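You operate a simulated robot arm through the tools that you are given. There is no shell and no other tool. Be economical: measure what you need, move in short steps, check, and stop when the job is done.

You are at the controls of a simulated two-armed robot. One attempt, no reset.

## Task
Take the block that says "hold" from the picking table and put it on the low stand. Then take the brass sleeve and put it on top of the bung on the free end of the dresser bench. Then press the dresser start key two times. Then open the op shelf, take the bright bearing and put it on the op shelf and shut the shelf again. Then fetch the collar and set it on the free end of the dresser bench. Then take the green plug gauge and put it on top of the black rubber pad on the top of the grading bench. Then push the bench drawer shut. Then put the carton on the table top away on the carton table. Then fetch the cylinder and stand it on the low stand. Then press the shaker start key three times. Then fetch the cup and set it on the picking table. Then take the dusting pad and leave it on the carton table. Then lift the pekoe bin lid open. The order counts. Set down upright: block, cylinder, dusting pad.

It is judged by the outcome, as a careful person would: the job done as asked, and still so three seconds after it is handed in. It fails if anything else is knocked over, pushed out of place, dropped, spilled or broken. Lids that push on must go on centred and level and be pressed home; caps that screw on are set level and turned clockwise until they are tight.

## Robot
Two 7-joint arms with fingered hands on one trunk, on a base that drives. Base frame: it is fixed to the floor where the robot stands at the start and does not move with it; the origin is under the middle of the robot, x ahead of it, y to its left, z up. Lengths are in mm, angles in rad, forces in N, time in s.
The left shoulder is at the start at [80, 198, 1415], the right one opposite. Places, roughly: OP shelf [-2100, 12300, 500]; PEKOE bin lid [-3500, 12500, 1300]; bench drawer [400, 8000, 700]; brass sleeve (4x4x4 cm) [900, 11300, 900]; bright bearing (6x6x2 cm) [500, 9400, 900]; bung (7x7x10 cm) [800, 11400, 900]; carton [-750, 6500, 750]; carton table [-9100, 12400, 800]; collar (5x5x2 cm) [700, 8700, 900]; cup (6x6x6 cm) [500, 1100, 400]; cylinder [500, 4500, 1000]; dresser start key [500, 11100, 900]; dusting pad (6x5x5 cm) [-7800, 12300, 800]; free end of the dresser bench [700, 11400, 800]; green plug gauge (3x3x7 cm) [800, 8500, 900]; low stand [600, 1800, 600]; picking table [700, 600, 800]; rubber pad [750, 5750, 750]; shaker start key [500, 4100, 900]. Payload 4 kg a hand.
The tool frame of a hand sits at the grasp point between the pads (the TCP): z along the fingers, y along the line on which they close. The tips reach 26 mm beyond it. The gripper opens to 132 mm. The gripper's body begins 73 mm behind the TCP. The gripper is a hand of 4 fingers: y runs from the thumb to the fingers, the wrist lies at [0, 0, -239] in the tool frame, and closing takes about 1.5 s.
Orientation is told as [roll, pitch, yaw] about the base's x, y, z axes, in that order, counted from this pose: with the fingers straight down and closing along the base's y, the tool's x points along the base's -x, its y along +y and its z along -z.

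## Interface
- The arms move only by the tool drive_tool. It takes "left_moves", "right_moves" or both (then of equal length, played together; a hand with none holds still); each is a list of rows, each a list of 3 entries, a list of its own where there are three numbers: the turn, a rotation vector about the base's x, y, z in units of 4 degrees (1.0 is 4 degrees), then the shift along the base's x, y, z in units of 40 mm (1.0 is 40 mm), then the finger opening in mm, from 0 to 132. In form: [[[wx, wy, wz], [tx, ty, tz], grip], ...]. A call has 1 to 10 rows; each row shifts and turns the commanded pose from where the row before left it. A call with a number of a shift or a turn outside -1 to 1 is refused whole. Rows are played at 5 a second. More than 50 mm and 0.15 rad between two rows, or a gripper value outside its range, and nothing of the call is played. A pose out of reach is approached as far as the arm can. The call stops where the force on the tool passes 40 N (or 10 N more than at its start, if that is more) or the arm is blocked; 0.2 s more then pass. Each finger travels about 72 mm/s and halts on what it meets, pressing with about 23 N; the grip force reading is that of the motor and also rises with nothing between the fingers. The clock runs only during rows and for 0.2 s after the last one: add rows that do not move to give the fingers time. The reply holds the time, the measured pose of the TCP, the force on the tool along the base axes, the opening and the grip force, in the units named above and with some noise, with the torque about the TCP (base axes, N m) and any sound that the robot's microphone picked up.
- Cameras (640 x 400 px; columns grow to the right, rows downward): "scene" is now at [90.9, 40.5, 1572.5]; the picture's right is [0.41, -0.91, 0.00], its down [-0.78, -0.35, -0.52] and it looks along [0.47, 0.21, -0.86] (base axes); focal length 280 px, centre (320, 200). "left" rides on the left gripper at [-68, 2, -97] in its tool frame; the picture's right is [-0.03, -1.00, 0.00], its down [0.82, -0.02, -0.58] and it looks along [0.58, -0.02, 0.82] (tool axes); focal length 270 px, centre (320, 200). "right" rides on the right gripper at [68, 2, -97] in its tool frame; the picture's right is [-0.03, 1.00, 0.00], its down [-0.82, -0.02, -0.58] and it looks along [-0.58, -0.01, 0.82] (tool axes); focal length 270 px, centre (320, 200). There is no depth. A picture from a camera that has moved, and an enlarged one, comes with that camera's place and axes in the base frame and with its lens. The place of the scene camera against the robot may be out by one fixed shift of up to 25 mm in any direction.
- grab_frame(camera): a new picture of that camera. It takes no simulated time.
- move_column(by): slides the trunk up (or, below 0, down) by that many mm; the arms and the scene camera ride with it, the base frame stays. It gives what a move gives, with no picture.
- base_move(legs): drives the robot by 1 to 6 legs, each [ahead, left, turn to the left] in mm, mm and rad, along the robot's own axes; the way and the turn of a leg run together, so that a leg with both is an arc; at most 1500 mm and 3.142 rad a leg. The arms and the cameras ride along, it lands a little off, and it stops where it bumps. It gives what a move gives.
- preshape(shape, hand): the hand has 4 fingers and takes this shape, open, in about a second: jaw (thumb against the fingers, like two jaws); tri (thumb and two fingers); tip (a fingertip pinch); poke (one finger out to press); point (the index stretched); flat (the hand flat); cup (the hand cupped); fist (a fist). The gripper value then closes the fingers along that shape, each until it touches; the sizes above hold for jaw. It gives what a move gives, with no picture.
- turn_head(pan, tilt): turns the head with the scene camera to pan (to the left, within 1.501 rad either way) and tilt (down, from -0.506 to 1.204), counted from straight ahead of the robot. It gives what a move gives.
- zoom(camera, box): a new picture of the part [left, top, right, bottom] of that camera's present view, enlarged. It takes no simulated time.
- close_job(): hands the job in; it is judged then, once.

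Go step by step. Nothing tells you exact positions but the pictures and the camera data: compare them with the known pose of the tool, close in by small moves and look again before you grip or let go. The budget is 567 turns and 370 pictures, counting those below and the enlarged ones. Unless the task says otherwise, let go and move clear before handing in.

The tools are called after "Request:" as name(argument=value, ...) on one line, values as JSON. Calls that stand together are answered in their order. drive_tool: Moves the arms, as the interface text tells. Its arguments: {"type":"object","properties":{"left_moves":{"type":"array","items":{"type":"array"}},"right_moves":{"type":"array","items":{"type":"array"}}},"required":[]} The other tools are called the same way: move_column (by) slides the trunk up or down; preshape (shape, hand) gives the hand a shape; base_move (legs) drives the base; turn_head (pan, tilt) turns the head that bears the scene camera; grab_frame (camera) takes a picture; zoom (camera, box) takes an enlarged picture of a part of a camera's view; close_job () hands the job in.

At the start:

```text
time: 0.0
left_eef_pos: [407.9, 432.1, 995.9]
left_tcp_rot: [0.003, -0.002, -0.001]
left_force: [-0.1, 0.6, -0.4]
left_moment: [0.05, 0.0, 0.0]
left_opening: 131.6
left_grip_force: 0.0
left_shape: jaw
right_eef_pos: [651.3, -9.8, 996.4]
right_tcp_rot: [-0.001, -0.001, -0.001]
right_force: [-0.2, -0.1, -0.9]
right_moment: [0.0, 0.0, 0.0]
right_opening: 132.3
right_grip_force: 0.0
right_shape: jaw
trunk travel left (down, up): [-725.0, 115.0]
robot x, y, heading: [0.8, 1.9, 0.0]
head pan, tilt: [0.419, 1.028]
```

scene: 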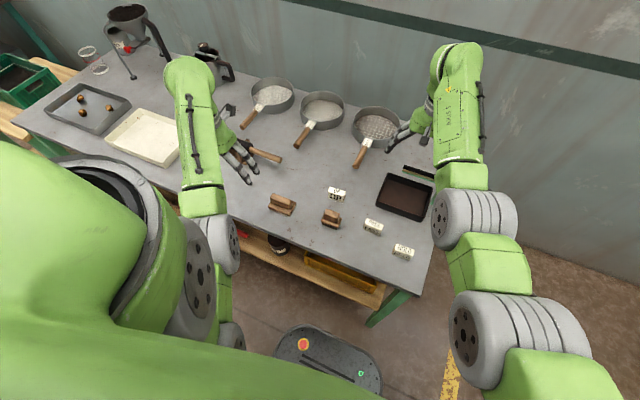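
right: 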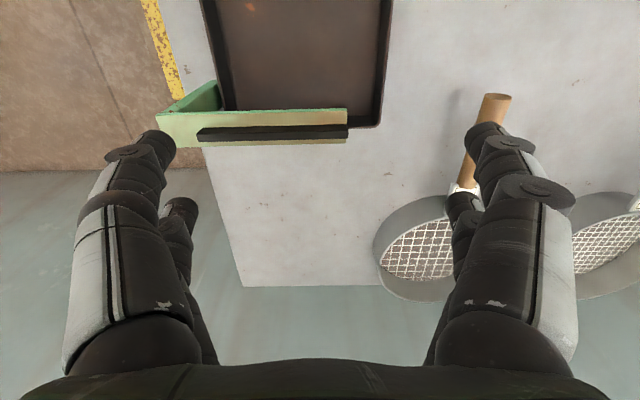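
left: 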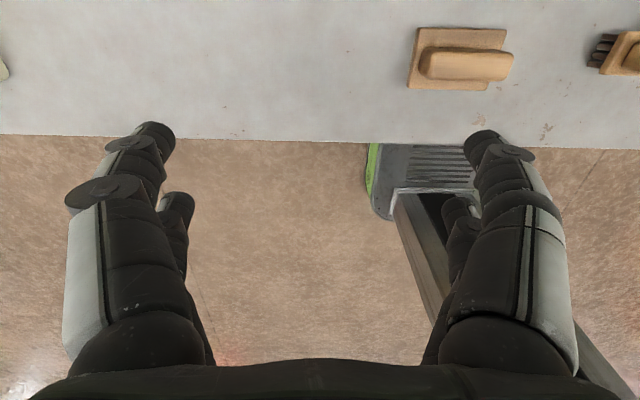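

I see the picking table ahead with three small white labelled blocks. I will enlarge them to read the labels.

Request:
zoom(camera="scene", box=[300, 170, 440, 270])

Request:
zoom(camera="scene", box=[0, 0, 320, 200])

```text
4.00 times, centred on (370, 220) of scene
camera zoom: at [90.9, 40.5, 1572.5], right [0.41, -0.91, 0.0], down [-0.78, -0.35, -0.52], along [0.47, 0.21, -0.86], focal length 1118 px, centre (120, 120)
```

zoom: 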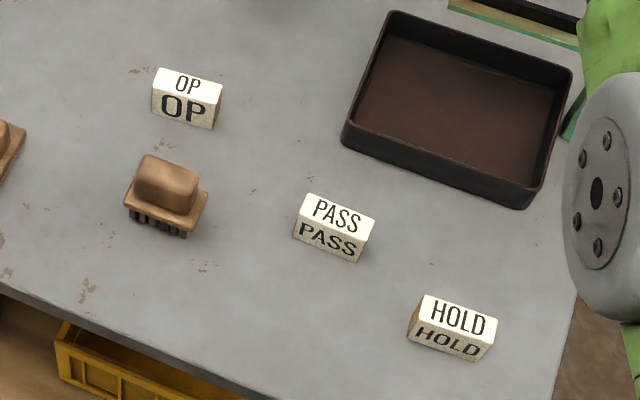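

```text
2.00 times, centred on (160, 100) of scene
camera zoom: at [90.9, 40.5, 1572.5], right [0.41, -0.91, 0.0], down [-0.78, -0.35, -0.52], along [0.47, 0.21, -0.86], focal length 559 px, centre (640, 400)
```

zoom: 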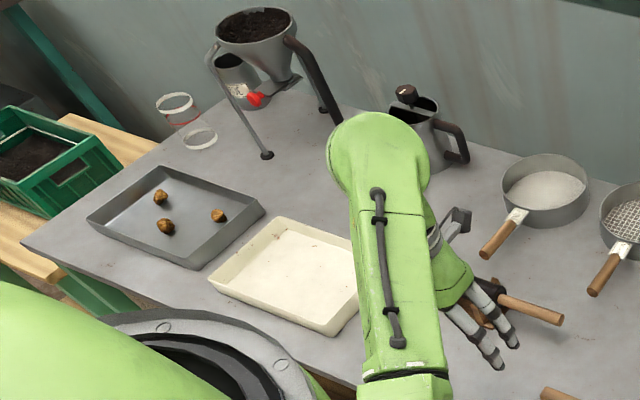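

The HOLD block is nearest the right table corner, around (454, -59), nearly aligned with the base y axis. I bring the right hand above it and look.

Request:
drive_tool(right_moves=[[[0, 0, 0], [-0.985, -0.245, -0.2], 110], [[0, 0, 0], [-0.985, -0.245, -0.2], 100], [[0, 0, 0], [-0.985, -0.245, -0.2], 100], [[0, 0, 0], [-0.985, -0.245, -0.2], 100], [[0, 0, 0], [-0.985, -0.245, -0.2], 100], [[0, 0, 0], [0, 0, 0], 100], [[0, 0, 0], [0, 0, 0], 100]])

Request:
grab_frame(camera="right")

Request:
grab_frame(camera="scene")

```text
time: 1.6
left_eef_pos: [408.3, 431.9, 995.1]
left_tcp_rot: [0.005, 0.0, -0.002]
left_force: [0.0, 0.0, -0.2]
left_moment: [-0.04, 0.04, -0.03]
left_opening: 132.0
left_grip_force: 0.1
left_shape: jaw
right_eef_pos: [453.1, -58.0, 954.7]
right_tcp_rot: [0.0, 0.001, 0.0]
right_force: [0.2, 0.3, 0.3]
right_moment: [0.01, -0.01, -0.02]
right_opening: 100.2
right_grip_force: 0.1
right_shape: jaw
trunk travel left (down, up): [-725.0, 115.0]
robot x, y, heading: [4.1, -0.1, -0.0]
head pan, tilt: [0.419, 1.028]
```

```text
364 pictures are left
camera right: at [386.8, -54.8, 1051.6], right [0.03, 1.0, 0.0], down [0.82, -0.02, 0.58], along [0.58, -0.01, -0.82], focal length 270 px, centre (320, 200)
```

right: 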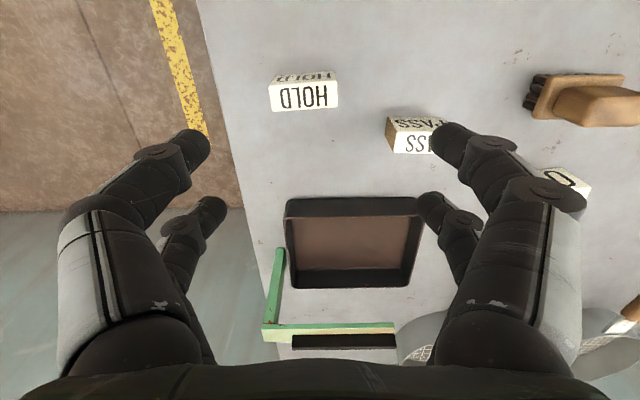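

```text
363 pictures are left
camera scene: at [91.6, 40.8, 1572.5], right [0.41, -0.91, 0.0], down [-0.78, -0.35, -0.52], along [0.47, 0.21, -0.86], focal length 280 px, centre (320, 200)
```

scene: 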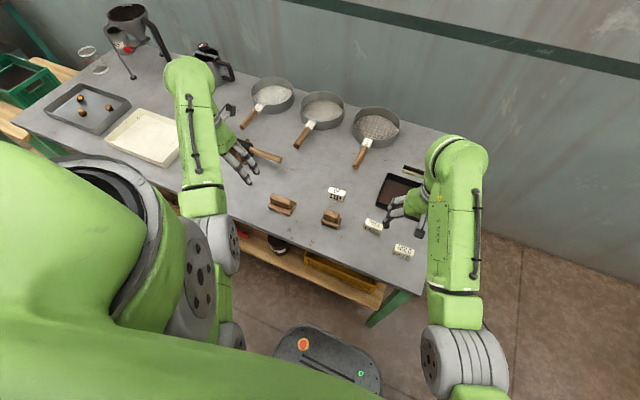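

From the hand camera the block lies near (440, -68). I move over it, lower a bit, and look again to triangulate the height.

Request:
drive_tool(right_moves=[[[0, 0, 0], [-0.5, -0.25, -0.5], 100], [[0, 0, 0], [-0.5, 0, -0.5], 100], [[0, 0, 0], [0, 0, 0], 100]])

Request:
zoom(camera="right", box=[200, 0, 520, 200])

```text
time: 2.4
left_eef_pos: [407.4, 431.9, 996.2]
left_tcp_rot: [0.004, -0.001, -0.001]
left_force: [0.8, 0.1, 0.9]
left_moment: [-0.01, 0.02, -0.02]
left_opening: 131.7
left_grip_force: 0.0
left_shape: jaw
right_eef_pos: [413.8, -67.7, 915.7]
right_tcp_rot: [0.001, 0.001, 0.0]
right_force: [-0.7, -0.1, -0.1]
right_moment: [-0.01, 0.03, 0.0]
right_opening: 100.5
right_grip_force: 0.1
right_shape: jaw
trunk travel left (down, up): [-725.0, 115.0]
robot x, y, heading: [0.6, -1.1, 0.001]
head pan, tilt: [0.419, 1.028]
```

```text
2.00 times, centred on (360, 100) of right
camera zoom: at [346.0, -65.3, 1012.4], right [0.03, 1.0, 0.0], down [0.82, -0.02, 0.58], along [0.58, -0.01, -0.82], focal length 541 px, centre (240, 400)
```

zoom: 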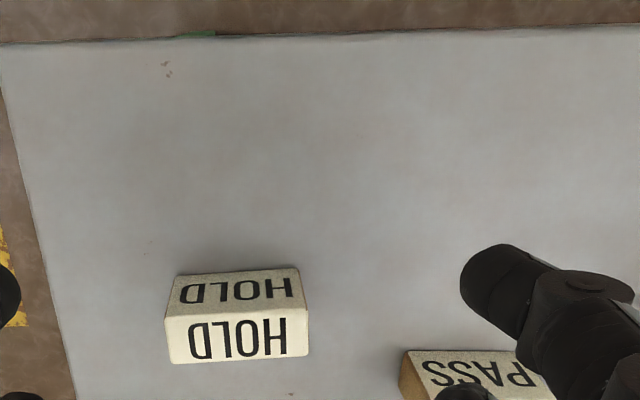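

The block top is at about (440, -67, 839), table about z 808. I align the yaw and lower around it.

Request:
drive_tool(right_moves=[[[0, 0, 0.8], [0.65, 0, 0], 100], [[0, 0, 0], [0, 0, -0.7], 100], [[0, 0, 0], [0, 0, -0.7], 100], [[0, 0, 0], [0, 0, -0.5], 100], [[0, 0, 0], [0, 0, 0], 100]])

Request:
grab_frame(camera="right")

```text
time: 3.6
left_eef_pos: [407.8, 430.4, 994.8]
left_tcp_rot: [0.004, -0.001, -0.001]
left_force: [0.2, -0.1, 1.1]
left_moment: [-0.01, 0.0, 0.04]
left_opening: 132.0
left_grip_force: 0.0
left_shape: jaw
right_eef_pos: [439.4, -67.9, 840.2]
right_tcp_rot: [0.0, 0.0, 0.055]
right_force: [0.7, -0.7, 0.2]
right_moment: [0.03, 0.0, 0.02]
right_opening: 100.3
right_grip_force: 0.2
right_shape: jaw
trunk travel left (down, up): [-725.0, 115.0]
robot x, y, heading: [-0.1, 3.1, -0.005]
head pan, tilt: [0.419, 1.028]
```

```text
361 pictures are left
camera right: at [372.6, -68.5, 936.6], right [-0.03, 1.0, 0.0], down [0.82, 0.02, 0.58], along [0.58, 0.02, -0.82], focal length 270 px, centre (320, 200)
```

right: 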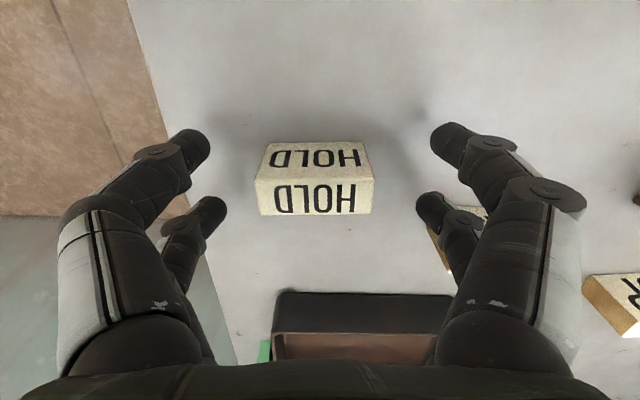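

The block sits centred between the fingers. I lower a few mm and close.

Request:
drive_tool(right_moves=[[[0, 0, 0], [0, 0, -0.1], 100], [[0, 0, 0], [0, 0, 0], 70], [[0, 0, 0], [0, 0, 0], 40], [[0, 0, 0], [0, 0, 0], 30], [[0, 0, 0], [0, 0, 0], 30], [[0, 0, 0], [0, 0, 0], 30], [[0, 0, 0], [0, 0, 0], 30]])

Request:
grab_frame(camera="right")

```text
time: 5.2
left_eef_pos: [407.6, 431.4, 995.1]
left_tcp_rot: [0.002, -0.001, -0.003]
left_force: [-0.3, 0.4, 0.5]
left_moment: [0.0, 0.0, -0.02]
left_opening: 132.0
left_grip_force: 0.0
left_shape: jaw
right_eef_pos: [439.7, -67.6, 836.1]
right_tcp_rot: [0.0, 0.0, 0.056]
right_force: [0.3, -0.2, 0.1]
right_moment: [0.01, 0.0, 0.04]
right_opening: 30.3
right_grip_force: 0.1
right_shape: jaw
trunk travel left (down, up): [-725.0, 115.0]
robot x, y, heading: [1.0, 2.0, 0.0]
head pan, tilt: [0.419, 1.028]
```

```text
360 pictures are left
camera right: at [372.5, -68.6, 932.5], right [-0.03, 1.0, 0.0], down [0.82, 0.02, 0.58], along [0.58, 0.02, -0.82], focal length 270 px, centre (320, 200)
```

right: 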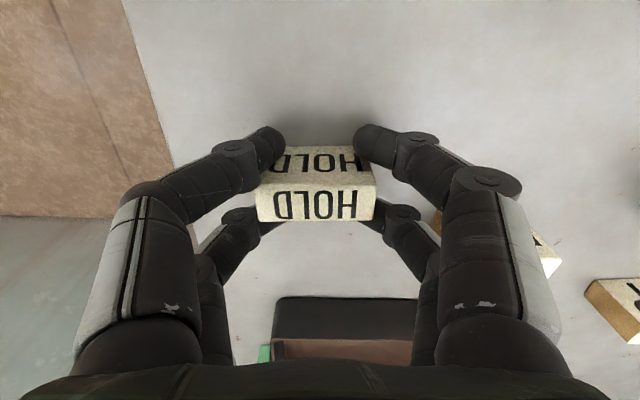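

The finger pairs straddle the thin block, so this direction won't grip. I open, lift and turn the hand 90° to close across the 20 mm thickness.

Request:
drive_tool(right_moves=[[[0, 0, 0], [0, 0, 0], 70], [[0, 0, 0], [0, 0, 0], 100], [[0, 0, 0], [0, 0, 0], 100], [[0, 0, 0], [0, 0, 0.8], 100], [[0, 0, 0], [0, 0, 0.8], 100], [[0, 0, 0.6], [0, 0, 0.4], 100], [[0, 0, 1], [0, 0, 0], 80], [[0, 0, 1], [0, 0, 0], 80], [[0, 0, 1], [0, 0, 0], 80], [[0, 0, 1], [0, 0, 0], 80]])

Request:
drive_tool(right_moves=[[[0, 0, 1], [0, 0, 0], 80], [[0, 0, 1], [0, 0, 0], 80], [[0, 0, 1], [0, 0, 0], 80], [[0, 0, 1], [0, 0, 0], 80], [[0, 0, 1], [0, 0, 0], 80], [[0, 0, 1], [0, 0, 0], 80], [[0, 0, 1], [0, 0, 0], 80], [[0, 0, 1], [0, 0, 0], 80], [[0, 0, 1], [0, 0, 0], 80], [[0, 0, 1], [0, 0, 0], 80]])

Request:
drive_tool(right_moves=[[[0, 0, 1], [0, 0, 0], 80], [[0, 0, 1], [0, 0, 0], 80], [[0, 0, 1], [0, 0, 0], 80], [[0, 0, 1], [0, 0, 0], 80], [[0, 0, 1], [0, 0, 0], 80], [[0, 0, 1], [0, 0, 0], 80], [[0, 0, 1], [0, 0, 0], 80], [[0, 0, 0.9], [0, 0, 0], 80], [[0, 0, 0], [0, 0, 0], 80]])

Request:
grab_frame(camera="right")

```text
time: 7.4
left_eef_pos: [407.6, 432.4, 996.4]
left_tcp_rot: [0.004, 0.0, -0.003]
left_force: [0.0, 0.4, -0.9]
left_moment: [0.01, 0.0, -0.03]
left_opening: 131.9
left_grip_force: 0.0
left_shape: jaw
right_eef_pos: [439.9, -68.0, 915.5]
right_tcp_rot: [0.002, -0.001, 0.379]
right_force: [0.5, -0.3, 0.8]
right_moment: [-0.01, 0.03, 0.03]
right_opening: 80.5
right_grip_force: 0.1
right_shape: jaw
trunk travel left (down, up): [-725.0, 115.0]
robot x, y, heading: [-1.8, 0.9, -0.001]
head pan, tilt: [0.419, 1.028]
```

```text
time: 9.6
left_eef_pos: [406.4, 431.2, 994.9]
left_tcp_rot: [0.005, 0.001, -0.004]
left_force: [-0.4, 0.7, -0.9]
left_moment: [0.02, -0.01, 0.01]
left_opening: 131.8
left_grip_force: 0.0
left_shape: jaw
right_eef_pos: [439.4, -67.3, 916.1]
right_tcp_rot: [-0.002, 0.0, 1.077]
right_force: [-0.1, -0.3, 0.5]
right_moment: [0.0, 0.01, -0.01]
right_opening: 80.5
right_grip_force: 0.1
right_shape: jaw
trunk travel left (down, up): [-725.0, 115.0]
robot x, y, heading: [2.6, 2.0, 0.0]
head pan, tilt: [0.419, 1.028]
```

```text
time: 11.6
left_eef_pos: [406.9, 432.0, 995.6]
left_tcp_rot: [0.005, 0.001, -0.003]
left_force: [0.5, 0.9, -0.4]
left_moment: [0.0, 0.02, -0.01]
left_opening: 132.1
left_grip_force: 0.0
left_shape: jaw
right_eef_pos: [439.2, -67.9, 916.8]
right_tcp_rot: [0.0, 0.001, 1.626]
right_force: [-0.2, -0.2, 0.0]
right_moment: [0.0, -0.02, 0.0]
right_opening: 80.6
right_grip_force: 0.0
right_shape: jaw
trunk travel left (down, up): [-725.0, 115.0]
robot x, y, heading: [1.9, 2.5, 0.004]
head pan, tilt: [0.419, 1.028]
```

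```text
359 pictures are left
camera right: at [442.8, -134.8, 1012.0], right [-1.0, -0.03, 0.0], down [-0.03, 0.82, 0.58], along [-0.02, 0.58, -0.82], focal length 270 px, centre (320, 200)
```

right: 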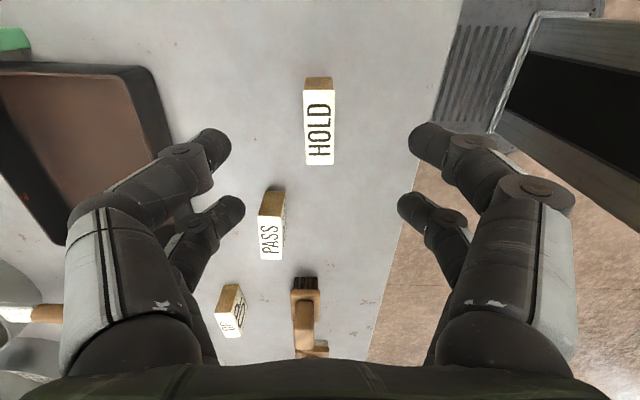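

Aligned well now. I descend and close across the thin side.

Request:
drive_tool(right_moves=[[[0, 0, 0], [0, 0, -0.7], 80], [[0, 0, 0], [0, 0, -0.7], 80], [[0, 0, 0], [0, 0, -0.58], 70], [[0, 0, 0], [0, 0, 0], 50], [[0, 0, 0], [0, 0, 0], 20], [[0, 0, 0], [0, 0, 0], 10], [[0, 0, 0], [0, 0, 0], 10], [[0, 0, 0], [0, 0, 0], 10]])

Request:
grab_frame(camera="right")

```text
time: 13.4
left_eef_pos: [408.0, 431.0, 994.3]
left_tcp_rot: [0.003, 0.002, -0.002]
left_force: [0.2, 0.2, 0.7]
left_moment: [0.02, -0.04, -0.01]
left_opening: 132.0
left_grip_force: 0.1
left_shape: jaw
right_eef_pos: [439.2, -67.7, 835.9]
right_tcp_rot: [-0.001, 0.001, 1.625]
right_force: [0.3, -0.3, -0.5]
right_moment: [0.01, 0.02, -0.04]
right_opening: 14.4
right_grip_force: 23.1
right_shape: jaw
trunk travel left (down, up): [-725.0, 115.0]
robot x, y, heading: [0.8, 4.5, 0.004]
head pan, tilt: [0.419, 1.028]
```

```text
358 pictures are left
camera right: at [442.3, -135.0, 932.5], right [-1.0, -0.03, 0.0], down [-0.02, 0.82, 0.58], along [-0.02, 0.58, -0.82], focal length 270 px, centre (320, 200)
```

right: 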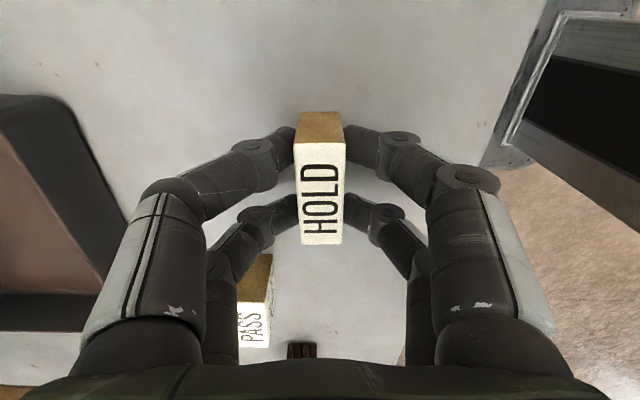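

The block is gripped. I lift it and look toward the left for the low stand.

Request:
drive_tool(right_moves=[[[0, 0, 0], [0, 0, 0.5], 10], [[0, 0, 0], [0, 0, 1], 10], [[0, 0, 0], [0, 0, 1], 10], [[0, 0, 0], [0, 0, 1], 10], [[0, 0, 0], [-0.8, -0.5, 0.5], 10], [[0, 0, 0], [-0.8, -0.5, 0.5], 10]])

Request:
turn_head(pan=1.3, tilt=0.5)

Request:
grab_frame(camera="scene")

```text
time: 14.8
left_eef_pos: [406.5, 429.2, 997.7]
left_tcp_rot: [0.004, -0.002, -0.002]
left_force: [-0.4, 0.2, 0.4]
left_moment: [-0.03, -0.03, 0.0]
left_opening: 131.9
left_grip_force: 0.1
left_shape: jaw
right_eef_pos: [376.1, -107.8, 988.7]
right_tcp_rot: [-0.002, -0.002, 1.627]
right_force: [-0.3, 0.9, -1.1]
right_moment: [-0.01, -0.01, 0.05]
right_opening: 14.4
right_grip_force: 23.2
right_shape: jaw
right hand out of reach, approached as far as the arm can: row 6
trunk travel left (down, up): [-725.0, 115.0]
robot x, y, heading: [-0.7, 0.4, -0.002]
head pan, tilt: [0.419, 1.028]
```

```text
time: 16.0
left_eef_pos: [407.3, 430.9, 995.6]
left_tcp_rot: [0.005, -0.001, -0.001]
left_force: [-0.4, -0.6, 0.2]
left_moment: [0.02, 0.01, 0.0]
left_opening: 132.0
left_grip_force: 0.1
left_shape: jaw
right_eef_pos: [377.6, -107.9, 988.7]
right_tcp_rot: [-0.005, -0.001, 1.625]
right_force: [0.2, -0.6, -0.3]
right_moment: [0.02, -0.05, 0.02]
right_opening: 14.5
right_grip_force: 23.7
right_shape: jaw
trunk travel left (down, up): [-725.0, 115.0]
robot x, y, heading: [-2.2, 1.1, -0.0]
head pan, tilt: [1.3, 0.499]
```

```text
357 pictures are left
camera scene: at [52.6, 100.2, 1615.5], right [0.96, -0.27, 0.0], down [-0.13, -0.46, -0.88], along [0.24, 0.85, -0.48], focal length 280 px, centre (320, 200)
```

scene: 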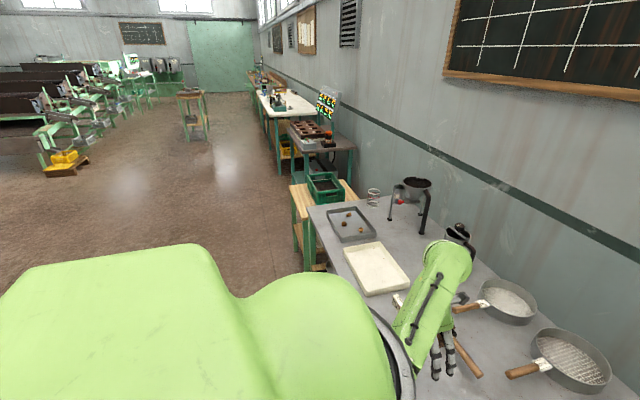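

The low stand seems to be the wooden bench with the green crate beyond the table. I drive left along the table front and look.

Request:
base_move(legs=[[-60, 0, 0], [0, 1300, 0]])

Request:
turn_head(pan=0.6, tilt=0.7)

Request:
grab_frame(camera="scene")

```text
time: 23.1
left_eef_pos: [346.9, 1739.6, 995.5]
left_tcp_rot: [0.001, 0.001, -0.003]
left_force: [0.1, 0.8, 0.2]
left_moment: [-0.02, 0.01, 0.02]
left_opening: 131.9
left_grip_force: 0.1
left_shape: jaw
right_eef_pos: [317.7, 1199.2, 989.2]
right_tcp_rot: [-0.002, -0.003, 1.627]
right_force: [0.4, -0.1, 0.2]
right_moment: [0.01, 0.0, 0.02]
right_opening: 14.6
right_grip_force: 22.6
right_shape: jaw
trunk travel left (down, up): [-725.0, 115.0]
robot x, y, heading: [-60.1, 1303.7, 0.004]
head pan, tilt: [1.3, 0.499]
```

```text
time: 24.2
left_eef_pos: [346.7, 1737.0, 995.9]
left_tcp_rot: [0.005, -0.001, -0.003]
left_force: [-0.2, -0.3, 0.4]
left_moment: [0.01, -0.01, 0.01]
left_opening: 131.7
left_grip_force: 0.1
left_shape: jaw
right_eef_pos: [317.8, 1200.6, 987.8]
right_tcp_rot: [-0.001, 0.0, 1.626]
right_force: [0.0, 0.0, -0.3]
right_moment: [0.03, 0.01, -0.01]
right_opening: 14.2
right_grip_force: 22.8
right_shape: jaw
trunk travel left (down, up): [-725.0, 115.0]
robot x, y, heading: [-62.6, 1305.2, 0.002]
head pan, tilt: [0.6, 0.7]
```

```text
356 pictures are left
camera scene: at [38.2, 1368.5, 1597.8], right [0.57, -0.82, 0.0], down [-0.53, -0.36, -0.77], along [0.63, 0.43, -0.64], focal length 280 px, centre (320, 200)
```

scene: 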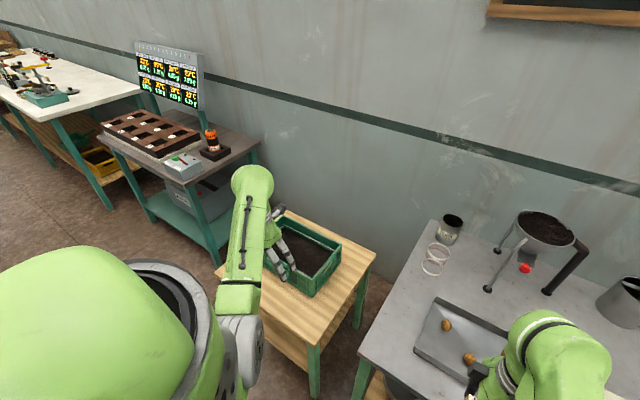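

The stand spans roughly x 375–830, y 1614–2146, with the crate at its middle/back; the front-right corner is free. I drive on 450 mm left and view the spot with the right hand camera.

Request:
base_move(legs=[[0, 470, 0]])

Request:
drive_tool(right_moves=[[[0, 0, 0], [0.8, 0.4, 0], 10], [[0, 0, 0], [0.8, 0.4, 0], 10], [[0, 0, 0], [0.7, 0, 0], 10], [[0, 0, 0], [0.5, 0, -0.8], 10], [[0, 0, 0], [0, 0, -0.8], 10], [[0, 0, 0], [0, 0, 0], 10]])

Request:
grab_frame(camera="right")

Request:
grab_frame(camera="scene")

```text
time: 27.0
left_eef_pos: [345.5, 2212.2, 996.4]
left_tcp_rot: [0.005, -0.001, 0.001]
left_force: [-0.3, -0.1, -0.1]
left_moment: [-0.01, -0.02, -0.04]
left_opening: 131.9
left_grip_force: 0.0
left_shape: jaw
right_eef_pos: [316.8, 1672.6, 989.0]
right_tcp_rot: [-0.002, -0.004, 1.629]
right_force: [0.4, -0.5, -0.5]
right_moment: [0.01, -0.01, 0.02]
right_opening: 14.1
right_grip_force: 23.1
right_shape: jaw
trunk travel left (down, up): [-725.0, 115.0]
robot x, y, heading: [-59.6, 1783.4, 0.006]
head pan, tilt: [0.6, 0.7]
```

```text
time: 28.4
left_eef_pos: [345.0, 2214.7, 996.3]
left_tcp_rot: [0.003, -0.002, 0.003]
left_force: [0.0, 0.3, -0.1]
left_moment: [-0.01, -0.02, 0.04]
left_opening: 131.7
left_grip_force: 0.0
left_shape: jaw
right_eef_pos: [428.6, 1706.2, 924.1]
right_tcp_rot: [-0.001, -0.001, 1.63]
right_force: [-1.1, 0.3, -0.2]
right_moment: [0.01, 0.0, 0.02]
right_opening: 14.5
right_grip_force: 22.7
right_shape: jaw
trunk travel left (down, up): [-725.0, 115.0]
robot x, y, heading: [-59.1, 1784.6, 0.008]
head pan, tilt: [0.6, 0.7]
```

```text
355 pictures are left
camera right: at [431.7, 1639.6, 1020.5], right [-1.0, -0.03, 0.0], down [-0.03, 0.82, 0.58], along [-0.02, 0.58, -0.82], focal length 270 px, centre (320, 200)
```

right: 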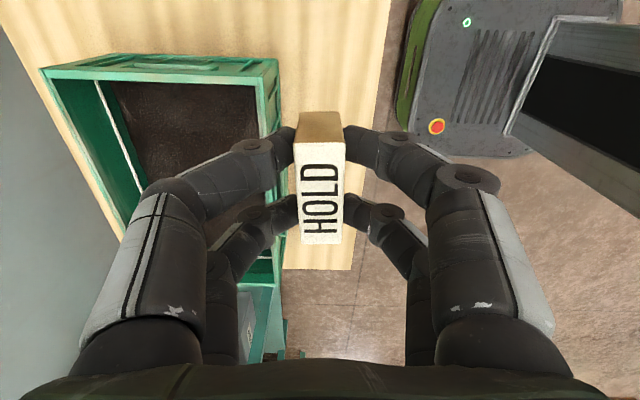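

```text
354 pictures are left
camera scene: at [36.4, 1842.4, 1597.9], right [0.57, -0.82, 0.0], down [-0.53, -0.37, -0.77], along [0.63, 0.43, -0.64], focal length 280 px, centre (320, 200)
```

scene: 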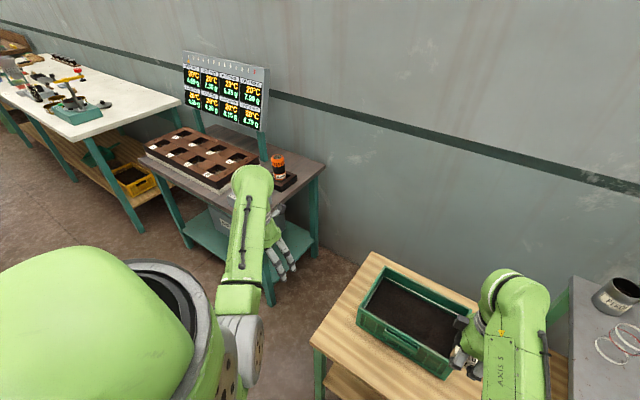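

The stand's free front strip is x≈345–470. I move to about (402, 1675) and descend, then look again.

Request:
drive_tool(right_moves=[[[0, 0, 0], [-0.65, -0.75, -0.5], 10], [[0, 0, 0], [0, 0, -1], 10], [[0, 0, 0], [0, 0, -1], 10], [[0, 0, 0], [0, 0, -1], 10], [[0, 0, 0], [0, 0, -1], 10], [[0, 0, 0], [0, 0, 0], 10]])

Request:
grab_frame(camera="right")

Request:
turn_head(pan=-0.1, tilt=1.1)

Request:
grab_frame(camera="scene")

```text
time: 29.8
left_eef_pos: [346.8, 2214.0, 993.1]
left_tcp_rot: [0.005, 0.0, 0.001]
left_force: [0.1, -0.9, -0.3]
left_moment: [0.01, -0.02, 0.04]
left_opening: 132.0
left_grip_force: 0.0
left_shape: jaw
right_eef_pos: [401.7, 1677.1, 744.5]
right_tcp_rot: [-0.002, 0.0, 1.628]
right_force: [-0.1, 0.1, -1.6]
right_moment: [-0.01, 0.02, 0.0]
right_opening: 14.6
right_grip_force: 23.0
right_shape: jaw
trunk travel left (down, up): [-725.0, 115.0]
robot x, y, heading: [-62.4, 1781.0, 0.008]
head pan, tilt: [0.6, 0.7]
```

```text
353 pictures are left
camera right: at [406.0, 1609.5, 841.1], right [-1.0, -0.03, 0.0], down [-0.03, 0.82, 0.58], along [-0.02, 0.58, -0.82], focal length 270 px, centre (320, 200)
```

right: 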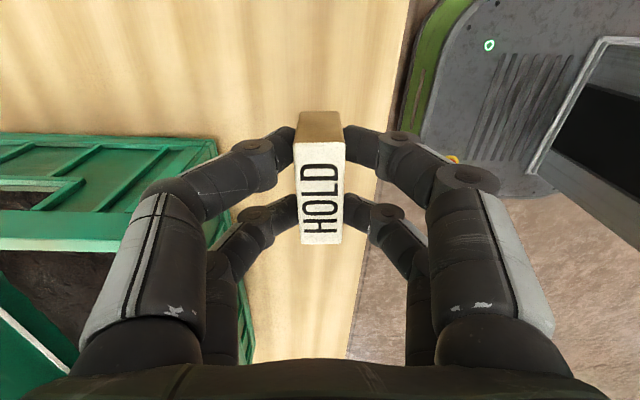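

```text
time: 30.9
left_eef_pos: [343.7, 2213.8, 995.7]
left_tcp_rot: [0.004, 0.001, 0.001]
left_force: [1.0, -0.1, -0.3]
left_moment: [0.02, -0.01, 0.01]
left_opening: 131.9
left_grip_force: 0.1
left_shape: jaw
right_eef_pos: [402.5, 1676.1, 745.6]
right_tcp_rot: [-0.002, 0.0, 1.629]
right_force: [0.1, -0.4, -1.0]
right_moment: [-0.01, 0.0, -0.01]
right_opening: 14.3
right_grip_force: 22.9
right_shape: jaw
trunk travel left (down, up): [-725.0, 115.0]
robot x, y, heading: [-65.0, 1783.5, 0.005]
head pan, tilt: [-0.099, 1.1]
```

```text
352 pictures are left
camera scene: at [30.4, 1788.1, 1567.8], right [-0.1, -1.0, 0.0], down [-0.89, 0.09, -0.45], along [0.45, -0.04, -0.89], focal length 280 px, centre (320, 200)
```

scene: 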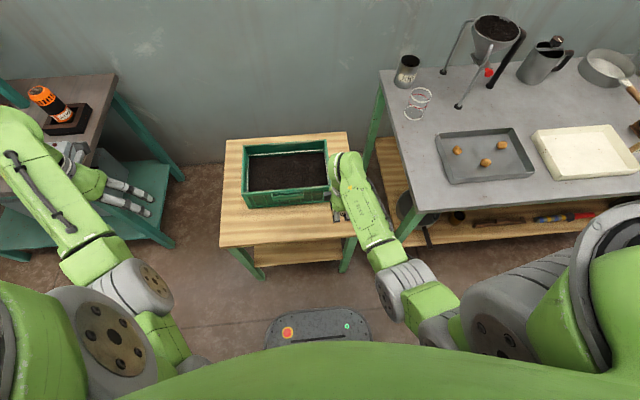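

The stand height is uncertain (about 600–680), so I descend in small steps and watch the force.

Request:
drive_tool(right_moves=[[[0, 0, 0], [0, 0, -0.5], 10], [[0, 0, 0], [0, 0, -0.15], 10], [[0, 0, 0], [0, 0, -0.15], 10], [[0, 0, 0], [0, 0, -0.15], 10], [[0, 0, 0], [0, 0, -0.15], 10], [[0, 0, 0], [0, 0, -0.15], 10], [[0, 0, 0], [0, 0, -0.15], 10], [[0, 0, 0], [0, 0, -0.15], 10], [[0, 0, 0], [0, 0, -0.15], 10], [[0, 0, 0], [0, 0, -0.15], 10]])

Request:
grab_frame(camera="right")

```text
time: 33.1
left_eef_pos: [340.8, 2213.5, 997.4]
left_tcp_rot: [0.004, -0.005, 0.002]
left_force: [-0.8, -0.5, -0.3]
left_moment: [-0.03, 0.03, 0.01]
left_opening: 131.9
left_grip_force: 0.1
left_shape: jaw
right_eef_pos: [404.1, 1677.3, 674.1]
right_tcp_rot: [-0.01, 0.001, 1.628]
right_force: [-1.5, -2.5, 18.2]
right_moment: [-0.13, 0.08, 0.03]
right_opening: 14.9
right_grip_force: 23.6
right_shape: jaw
trunk travel left (down, up): [-725.0, 115.0]
robot x, y, heading: [-63.3, 1782.8, 0.005]
head pan, tilt: [-0.099, 1.1]
```

```text
351 pictures are left
camera right: at [405.8, 1610.0, 770.8], right [-1.0, -0.03, -0.01], down [-0.03, 0.82, 0.58], along [-0.01, 0.58, -0.82], focal length 270 px, centre (320, 200)
```

right: 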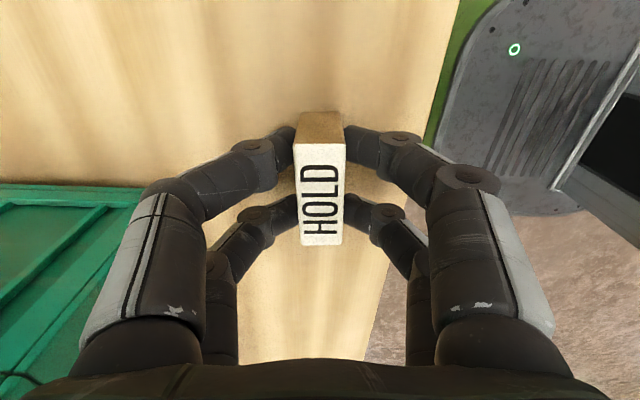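

Contact is felt (stand ≈ z 647). I ease off slightly and open.

Request:
drive_tool(right_moves=[[[0, 0, 0], [0, 0, 0.05], 12], [[0, 0, 0], [0, 0, 0], 25], [[0, 0, 0], [0, 0, 0], 50], [[0, 0, 0], [0, 0, 0], 55], [[0, 0, 0], [0, 0, 0.4], 55], [[0, 0, 0], [0, 0, 1], 55], [[0, 0, 0], [0, 0, 1], 55]])

Request:
grab_frame(camera="right")

```text
time: 34.7
left_eef_pos: [344.2, 2213.9, 996.0]
left_tcp_rot: [0.002, -0.002, 0.001]
left_force: [0.6, 0.4, -0.8]
left_moment: [-0.01, -0.01, 0.02]
left_opening: 132.1
left_grip_force: 0.0
left_shape: jaw
right_eef_pos: [402.5, 1676.8, 769.4]
right_tcp_rot: [-0.001, 0.0, 1.63]
right_force: [1.2, 0.5, -0.2]
right_moment: [0.01, 0.0, 0.02]
right_opening: 54.6
right_grip_force: 0.0
right_shape: jaw
trunk travel left (down, up): [-725.0, 115.0]
robot x, y, heading: [-61.5, 1779.5, 0.008]
head pan, tilt: [-0.099, 1.1]
```

```text
350 pictures are left
camera right: at [405.1, 1609.9, 866.1], right [-1.0, -0.03, 0.0], down [-0.03, 0.82, 0.58], along [-0.02, 0.58, -0.82], focal length 270 px, centre (320, 200)
```

right: 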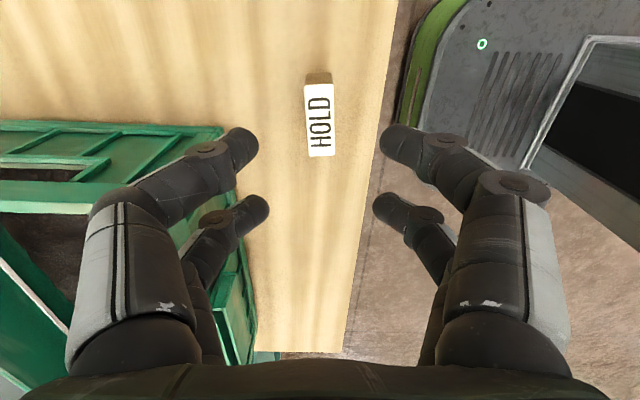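

The block stands upright on the stand. I raise the right hand, then look left down the aisle before driving on.

Request:
drive_tool(right_moves=[[[0, 0, 0], [0, 0, 1], 80], [[0, 0, 0], [0, 0, 1], 80], [[0, 0, 0], [0, 0, 1], 80], [[0, 0, 0], [0, 0, 1], 80], [[0, 0, 0], [0, 0, 1], 80], [[0, 0, 0], [-0.5, -0.4, 0.5], 80]])

Request:
turn_head(pan=1.5, tilt=0.25)

Request:
grab_frame(camera="scene")

```text
time: 36.1
left_eef_pos: [344.2, 2213.6, 996.0]
left_tcp_rot: [0.003, -0.002, 0.002]
left_force: [-0.4, 0.4, -0.7]
left_moment: [0.0, -0.03, -0.02]
left_opening: 132.1
left_grip_force: 0.0
left_shape: jaw
right_eef_pos: [382.3, 1660.0, 989.9]
right_tcp_rot: [-0.001, 0.001, 1.63]
right_force: [-0.1, -0.3, -0.2]
right_moment: [0.05, -0.01, 0.01]
right_opening: 79.5
right_grip_force: 0.1
right_shape: jaw
trunk travel left (down, up): [-725.0, 115.0]
robot x, y, heading: [-60.2, 1782.2, 0.005]
head pan, tilt: [-0.099, 1.1]
```

```text
time: 37.8
left_eef_pos: [344.4, 2214.3, 996.4]
left_tcp_rot: [0.005, 0.001, 0.002]
left_force: [0.3, 0.0, -0.5]
left_moment: [0.0, -0.04, 0.0]
left_opening: 131.8
left_grip_force: 0.1
left_shape: jaw
right_eef_pos: [383.6, 1659.2, 989.7]
right_tcp_rot: [-0.002, 0.0, 1.63]
right_force: [0.0, -0.3, -0.3]
right_moment: [-0.01, 0.02, 0.02]
right_opening: 79.7
right_grip_force: 0.1
right_shape: jaw
trunk travel left (down, up): [-725.0, 115.0]
robot x, y, heading: [-61.5, 1779.7, 0.006]
head pan, tilt: [1.499, 0.25]
```

```text
349 pictures are left
camera scene: at [-26.0, 1887.3, 1638.6], right [1.0, -0.07, 0.0], down [-0.02, -0.25, -0.97], along [0.07, 0.97, -0.25], focal length 280 px, centre (320, 200)
```

scene: 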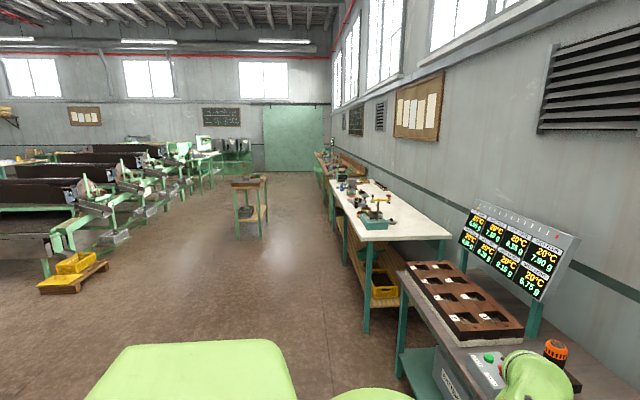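

The aisle is clear along x≈-100 between the benches and the carton trolley. I drive on.

Request:
base_move(legs=[[-40, 0, 0], [0, 1500, 0], [0, 1500, 0], [0, 1500, 0]])

Request:
grab_frame(camera="scene")

```text
time: 59.8
left_eef_pos: [291.9, 6733.3, 995.7]
left_tcp_rot: [0.003, -0.002, 0.011]
left_force: [-0.1, 0.9, 0.4]
left_moment: [-0.01, 0.01, 0.01]
left_opening: 131.9
left_grip_force: 0.0
left_shape: jaw
right_eef_pos: [333.6, 6179.5, 989.6]
right_tcp_rot: [-0.002, -0.001, 1.637]
right_force: [0.4, -0.5, 0.8]
right_moment: [-0.01, 0.0, -0.01]
right_opening: 79.5
right_grip_force: 0.0
right_shape: jaw
trunk travel left (down, up): [-725.0, 115.0]
robot x, y, heading: [-112.0, 6295.4, 0.007]
head pan, tilt: [1.499, 0.25]
```

```text
348 pictures are left
camera scene: at [-77.1, 6403.0, 1638.7], right [1.0, -0.06, 0.0], down [-0.01, -0.25, -0.97], along [0.06, 0.97, -0.25], focal length 280 px, centre (320, 200)
```

scene: 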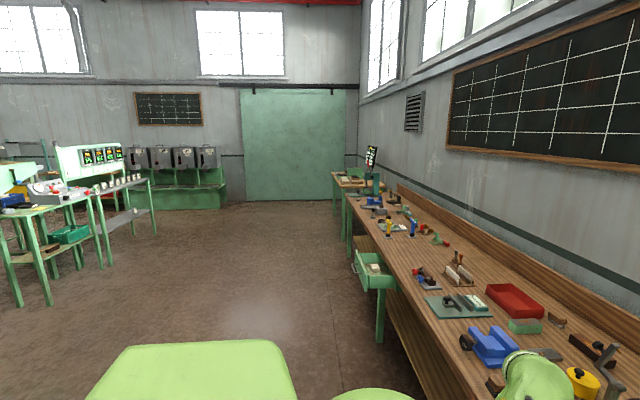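

The grading/tool bench has an open drawer sticking out at about (370, 8100); still clear. I drive on toward the dresser bench.

Request:
base_move(legs=[[0, 1500, 0], [0, 1500, 0], [0, 1000, 0]])

Request:
turn_head(pan=0.7, tilt=0.5)

Request:
grab_frame(camera="scene")

```text
time: 79.1
left_eef_pos: [252.3, 10752.4, 995.6]
left_tcp_rot: [0.003, -0.002, 0.009]
left_force: [0.3, 0.3, 0.3]
left_moment: [-0.01, 0.02, -0.02]
left_opening: 132.0
left_grip_force: 0.0
left_shape: jaw
right_eef_pos: [295.5, 10198.2, 989.0]
right_tcp_rot: [-0.001, -0.001, 1.639]
right_force: [0.0, -0.3, 0.5]
right_moment: [-0.01, 0.01, -0.02]
right_opening: 79.7
right_grip_force: 0.2
right_shape: jaw
trunk travel left (down, up): [-725.0, 115.0]
robot x, y, heading: [-149.4, 10318.2, 0.015]
head pan, tilt: [1.499, 0.25]
```

```text
time: 80.3
left_eef_pos: [251.9, 10752.6, 996.4]
left_tcp_rot: [0.003, -0.002, 0.01]
left_force: [-0.4, 0.0, 0.3]
left_moment: [0.04, 0.01, 0.01]
left_opening: 132.1
left_grip_force: 0.0
left_shape: jaw
right_eef_pos: [295.0, 10198.9, 988.6]
right_tcp_rot: [-0.002, -0.001, 1.639]
right_force: [0.1, -0.2, 0.1]
right_moment: [-0.02, 0.02, 0.0]
right_opening: 80.0
right_grip_force: 0.0
right_shape: jaw
trunk travel left (down, up): [-725.0, 115.0]
robot x, y, heading: [-148.9, 10310.2, 0.012]
head pan, tilt: [0.7, 0.499]
```

```text
347 pictures are left
camera scene: at [-52.6, 10388.5, 1615.6], right [0.65, -0.76, 0.0], down [-0.36, -0.31, -0.88], along [0.66, 0.57, -0.48], focal length 280 px, centre (320, 200)
```

scene: 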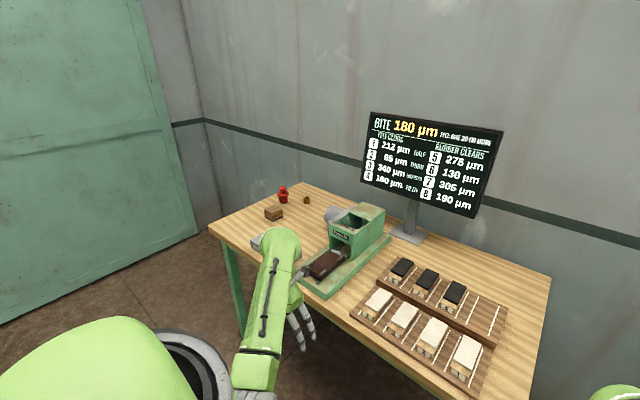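

I see the dresser bench with the red bung near its left-back end and a small brass piece beside it. I move closer and look in detail.

Request:
base_move(legs=[[0, 650, -0.012]])

Request:
turn_head(pan=0.2, tilt=0.6)

Request:
grab_frame(camera="scene")

Request:
grab_frame(camera="left")

```text
time: 83.9
left_eef_pos: [253.5, 11398.9, 997.0]
left_tcp_rot: [0.003, -0.002, -0.003]
left_force: [1.4, 0.5, -0.4]
left_moment: [0.01, 0.01, 0.0]
left_opening: 131.9
left_grip_force: 0.0
left_shape: jaw
right_eef_pos: [291.2, 10844.2, 989.6]
right_tcp_rot: [-0.003, -0.002, 1.625]
right_force: [-0.4, -0.2, 1.4]
right_moment: [0.03, 0.01, -0.02]
right_opening: 79.9
right_grip_force: 0.1
right_shape: jaw
trunk travel left (down, up): [-725.0, 115.0]
robot x, y, heading: [-151.0, 10968.5, -0.003]
head pan, tilt: [0.7, 0.499]
```

```text
time: 84.8
left_eef_pos: [254.1, 11399.5, 996.1]
left_tcp_rot: [0.002, -0.002, -0.004]
left_force: [-0.6, 0.0, 0.0]
left_moment: [0.03, -0.02, 0.0]
left_opening: 131.7
left_grip_force: 0.1
left_shape: jaw
right_eef_pos: [290.1, 10845.4, 988.5]
right_tcp_rot: [-0.001, -0.001, 1.626]
right_force: [0.2, 0.4, 0.4]
right_moment: [0.02, 0.01, 0.0]
right_opening: 79.6
right_grip_force: 0.1
right_shape: jaw
trunk travel left (down, up): [-725.0, 115.0]
robot x, y, heading: [-154.7, 10966.7, -0.005]
head pan, tilt: [0.201, 0.6]
```

```text
346 pictures are left
camera scene: at [-38.5, 10999.7, 1606.4], right [0.2, -0.98, 0.0], down [-0.55, -0.11, -0.83], along [0.81, 0.16, -0.56], focal length 280 px, centre (320, 200)
```

scene: 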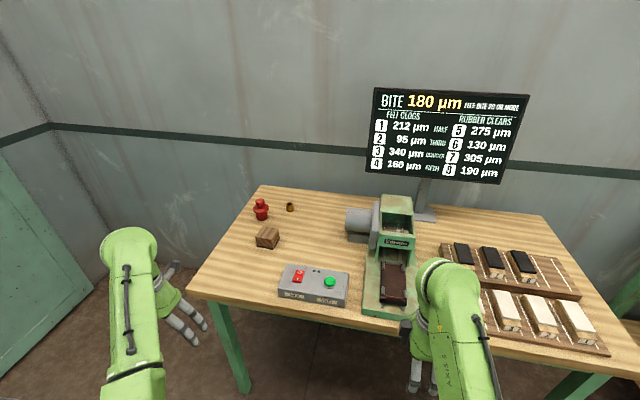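

```text
345 pictures are left
camera left: at [322.8, 11401.2, 1092.1], right [0.02, -1.0, 0.0], down [-0.82, -0.02, 0.58], along [-0.58, -0.01, -0.82], focal length 270 px, centre (320, 200)
```

left: 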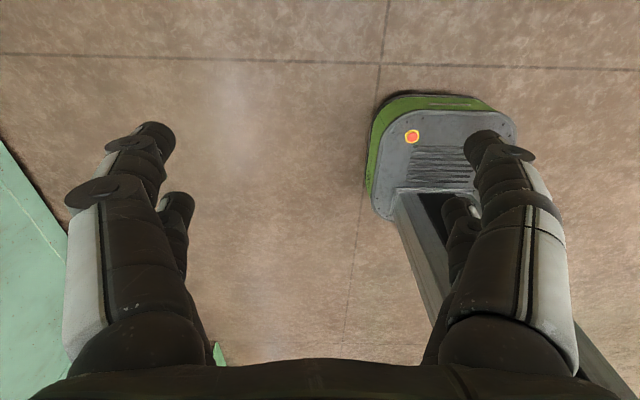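

Request:
zoom(camera="scene", box=[220, 180, 360, 310])

```text
3.08 times, centred on (290, 245) of scene
camera zoom: at [-38.5, 10999.7, 1606.4], right [0.2, -0.98, 0.0], down [-0.55, -0.11, -0.83], along [0.81, 0.16, -0.56], focal length 860 px, centre (412, 62)
```

zoom: 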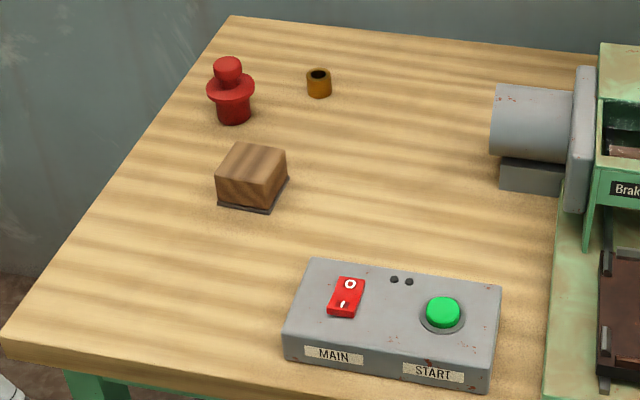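

The sleeve is near (935, 11330) and the bung near (847, 11430), on a bench about z 850. I tuck the right hand up, then approach the bench with the base.

Request:
drive_tool(left_moves=[[[0, 0, 0], [0, 0, 0.6], 100], [[0, 0, 0], [0, 0, 0.6], 100], [[0, 0, 0], [0, 0, 0.6], 100], [[0, 0, 0], [0, 0, 0.6], 100], [[0, 0, 0], [0, 0, 0], 100]], right_moves=[[[0, 0, 0], [-0.4, -1, 1], 80], [[0, 0, 0], [-0.4, -1, 1], 80], [[0, 0, 0], [-0.4, -1, 1], 80], [[0, 0, 0], [-0.4, -1, 1], 80], [[0, 0, 0], [-0.4, -1, 1], 80]])

Request:
base_move(legs=[[0, 130, 0], [250, 0, 0]])

Request:
grab_frame(camera="scene")

```text
refused: row 1 steps farther than a row can; nothing moved
```

```text
time: 87.5
left_eef_pos: [503.1, 11531.3, 996.4]
left_tcp_rot: [0.003, -0.003, -0.001]
left_force: [0.3, -0.3, -0.4]
left_moment: [0.01, 0.0, 0.04]
left_opening: 131.9
left_grip_force: 0.1
left_shape: jaw
right_eef_pos: [539.0, 10977.7, 992.0]
right_tcp_rot: [-0.004, 0.0, 1.625]
right_force: [-0.4, 0.1, 0.0]
right_moment: [0.03, 0.02, 0.01]
right_opening: 79.6
right_grip_force: 0.1
right_shape: jaw
trunk travel left (down, up): [-725.0, 115.0]
robot x, y, heading: [95.7, 11100.0, -0.001]
head pan, tilt: [0.201, 0.6]
```

```text
343 pictures are left
camera scene: at [209.6, 11130.8, 1606.7], right [0.2, -0.98, 0.0], down [-0.55, -0.11, -0.83], along [0.81, 0.16, -0.56], focal length 280 px, centre (320, 200)
```

scene: 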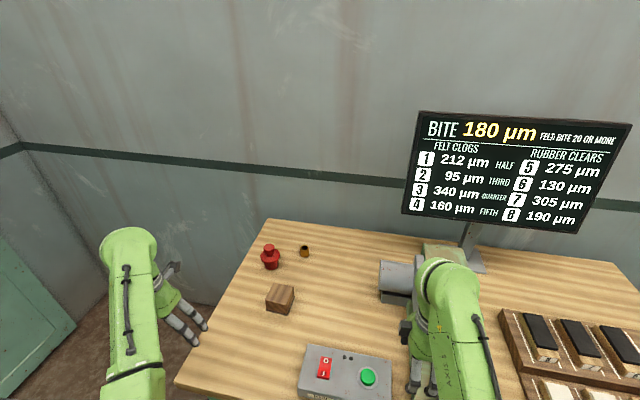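

No contact occurred. I now raise the right hand away from the dresser, and lift the left a little.

Request:
drive_tool(left_moves=[[[0, 0, 0], [0, 0, 0.6], 100], [[0, 0, 0], [0, 0, 0.6], 100], [[0, 0, 0], [0, 0, 0.4], 100], [[0, 0, 0], [0, 0, 0], 100], [[0, 0, 0], [0, 0, 0], 100], [[0, 0, 0], [0, 0, 0], 100]], right_moves=[[[0, 0, 0], [-0.3, 0, 1], 80], [[0, 0, 0], [-0.3, 0, 1], 80], [[0, 0, 0], [-0.3, 0, 1], 80], [[0, 0, 0], [-0.3, -0.5, 1], 80], [[0, 0, 0], [-0.3, -0.5, 1], 80], [[0, 0, 0], [0, -0.5, 0.5], 80]])

Request:
zoom(camera="scene", box=[230, 220, 400, 330])

```text
time: 88.9
left_eef_pos: [520.6, 11541.5, 1037.3]
left_tcp_rot: [0.002, 0.0, -0.001]
left_force: [-0.6, 1.0, -0.2]
left_moment: [0.0, -0.01, 0.0]
left_opening: 100.0
left_grip_force: 0.0
left_shape: jaw
left hand out of reach, approached as far as the arm can: row 2, 3
right_eef_pos: [561.2, 10927.8, 1012.4]
right_tcp_rot: [-0.003, -0.001, 1.626]
right_force: [-0.2, -0.4, 0.8]
right_moment: [-0.03, 0.02, 0.0]
right_opening: 79.7
right_grip_force: 0.0
right_shape: jaw
right hand out of reach, approached as far as the arm can: row 1, 2, 3, 4, 5, 6
trunk travel left (down, up): [-725.0, 115.0]
robot x, y, heading: [95.2, 11099.0, -0.002]
head pan, tilt: [0.201, 0.6]
```

```text
3.64 times, centred on (315, 275) of scene
camera zoom: at [214.5, 11130.3, 1606.3], right [0.2, -0.98, 0.0], down [-0.55, -0.11, -0.82], along [0.81, 0.16, -0.57], focal length 1016 px, centre (338, -73)
```

zoom: 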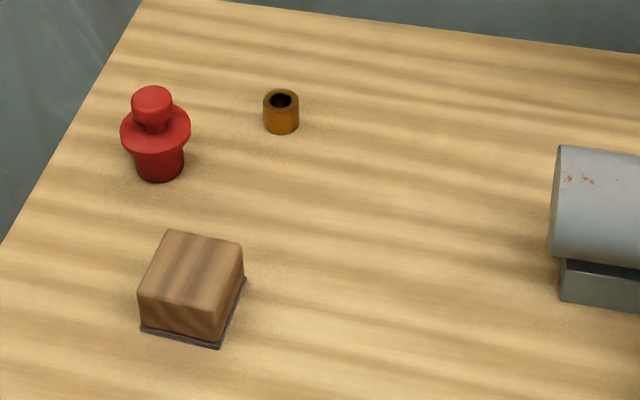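

I raise the trunk so the idle right hand clears the dresser, then move closer.

Request:
move_column(by=110)

Request:
grab_frame(camera="scene")

Request:
grab_frame(camera="right")

```text
time: 90.4
left_eef_pos: [519.5, 11541.2, 1149.3]
left_tcp_rot: [0.004, -0.002, -0.001]
left_force: [-0.7, 0.1, -0.1]
left_moment: [-0.07, -0.03, -0.01]
left_opening: 100.7
left_grip_force: 0.0
left_shape: jaw
right_eef_pos: [560.7, 10927.5, 1122.9]
right_tcp_rot: [-0.004, 0.001, 1.625]
right_force: [0.5, 0.3, 0.0]
right_moment: [0.0, -0.01, 0.02]
right_opening: 79.4
right_grip_force: 0.0
right_shape: jaw
trunk travel left (down, up): [-835.0, 5.0]
robot x, y, heading: [95.0, 11100.2, -0.0]
head pan, tilt: [0.201, 0.6]
```

```text
341 pictures are left
camera scene: at [213.4, 11130.4, 1716.4], right [0.2, -0.98, 0.0], down [-0.55, -0.11, -0.82], along [0.81, 0.16, -0.57], focal length 280 px, centre (320, 200)
```

scene: 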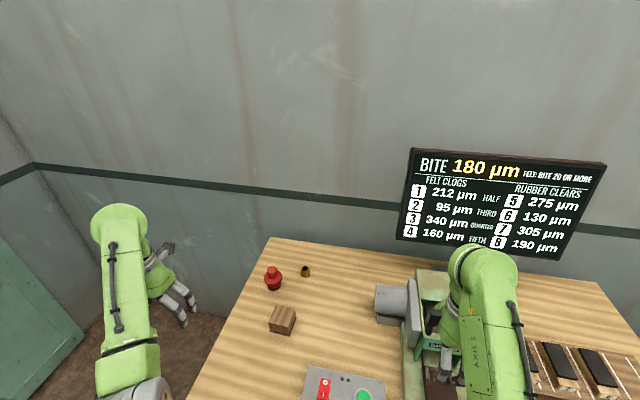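

```text
340 pictures are left
camera right: at [563.7, 10860.5, 1218.9], right [-1.0, -0.03, 0.0], down [-0.03, 0.82, 0.58], along [-0.01, 0.58, -0.82], focal length 270 px, centre (320, 200)
```

right: 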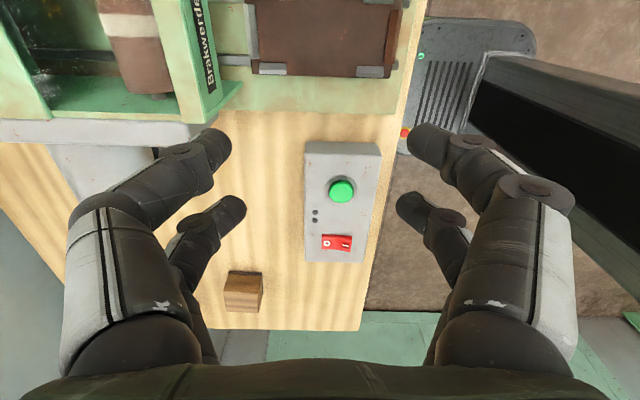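

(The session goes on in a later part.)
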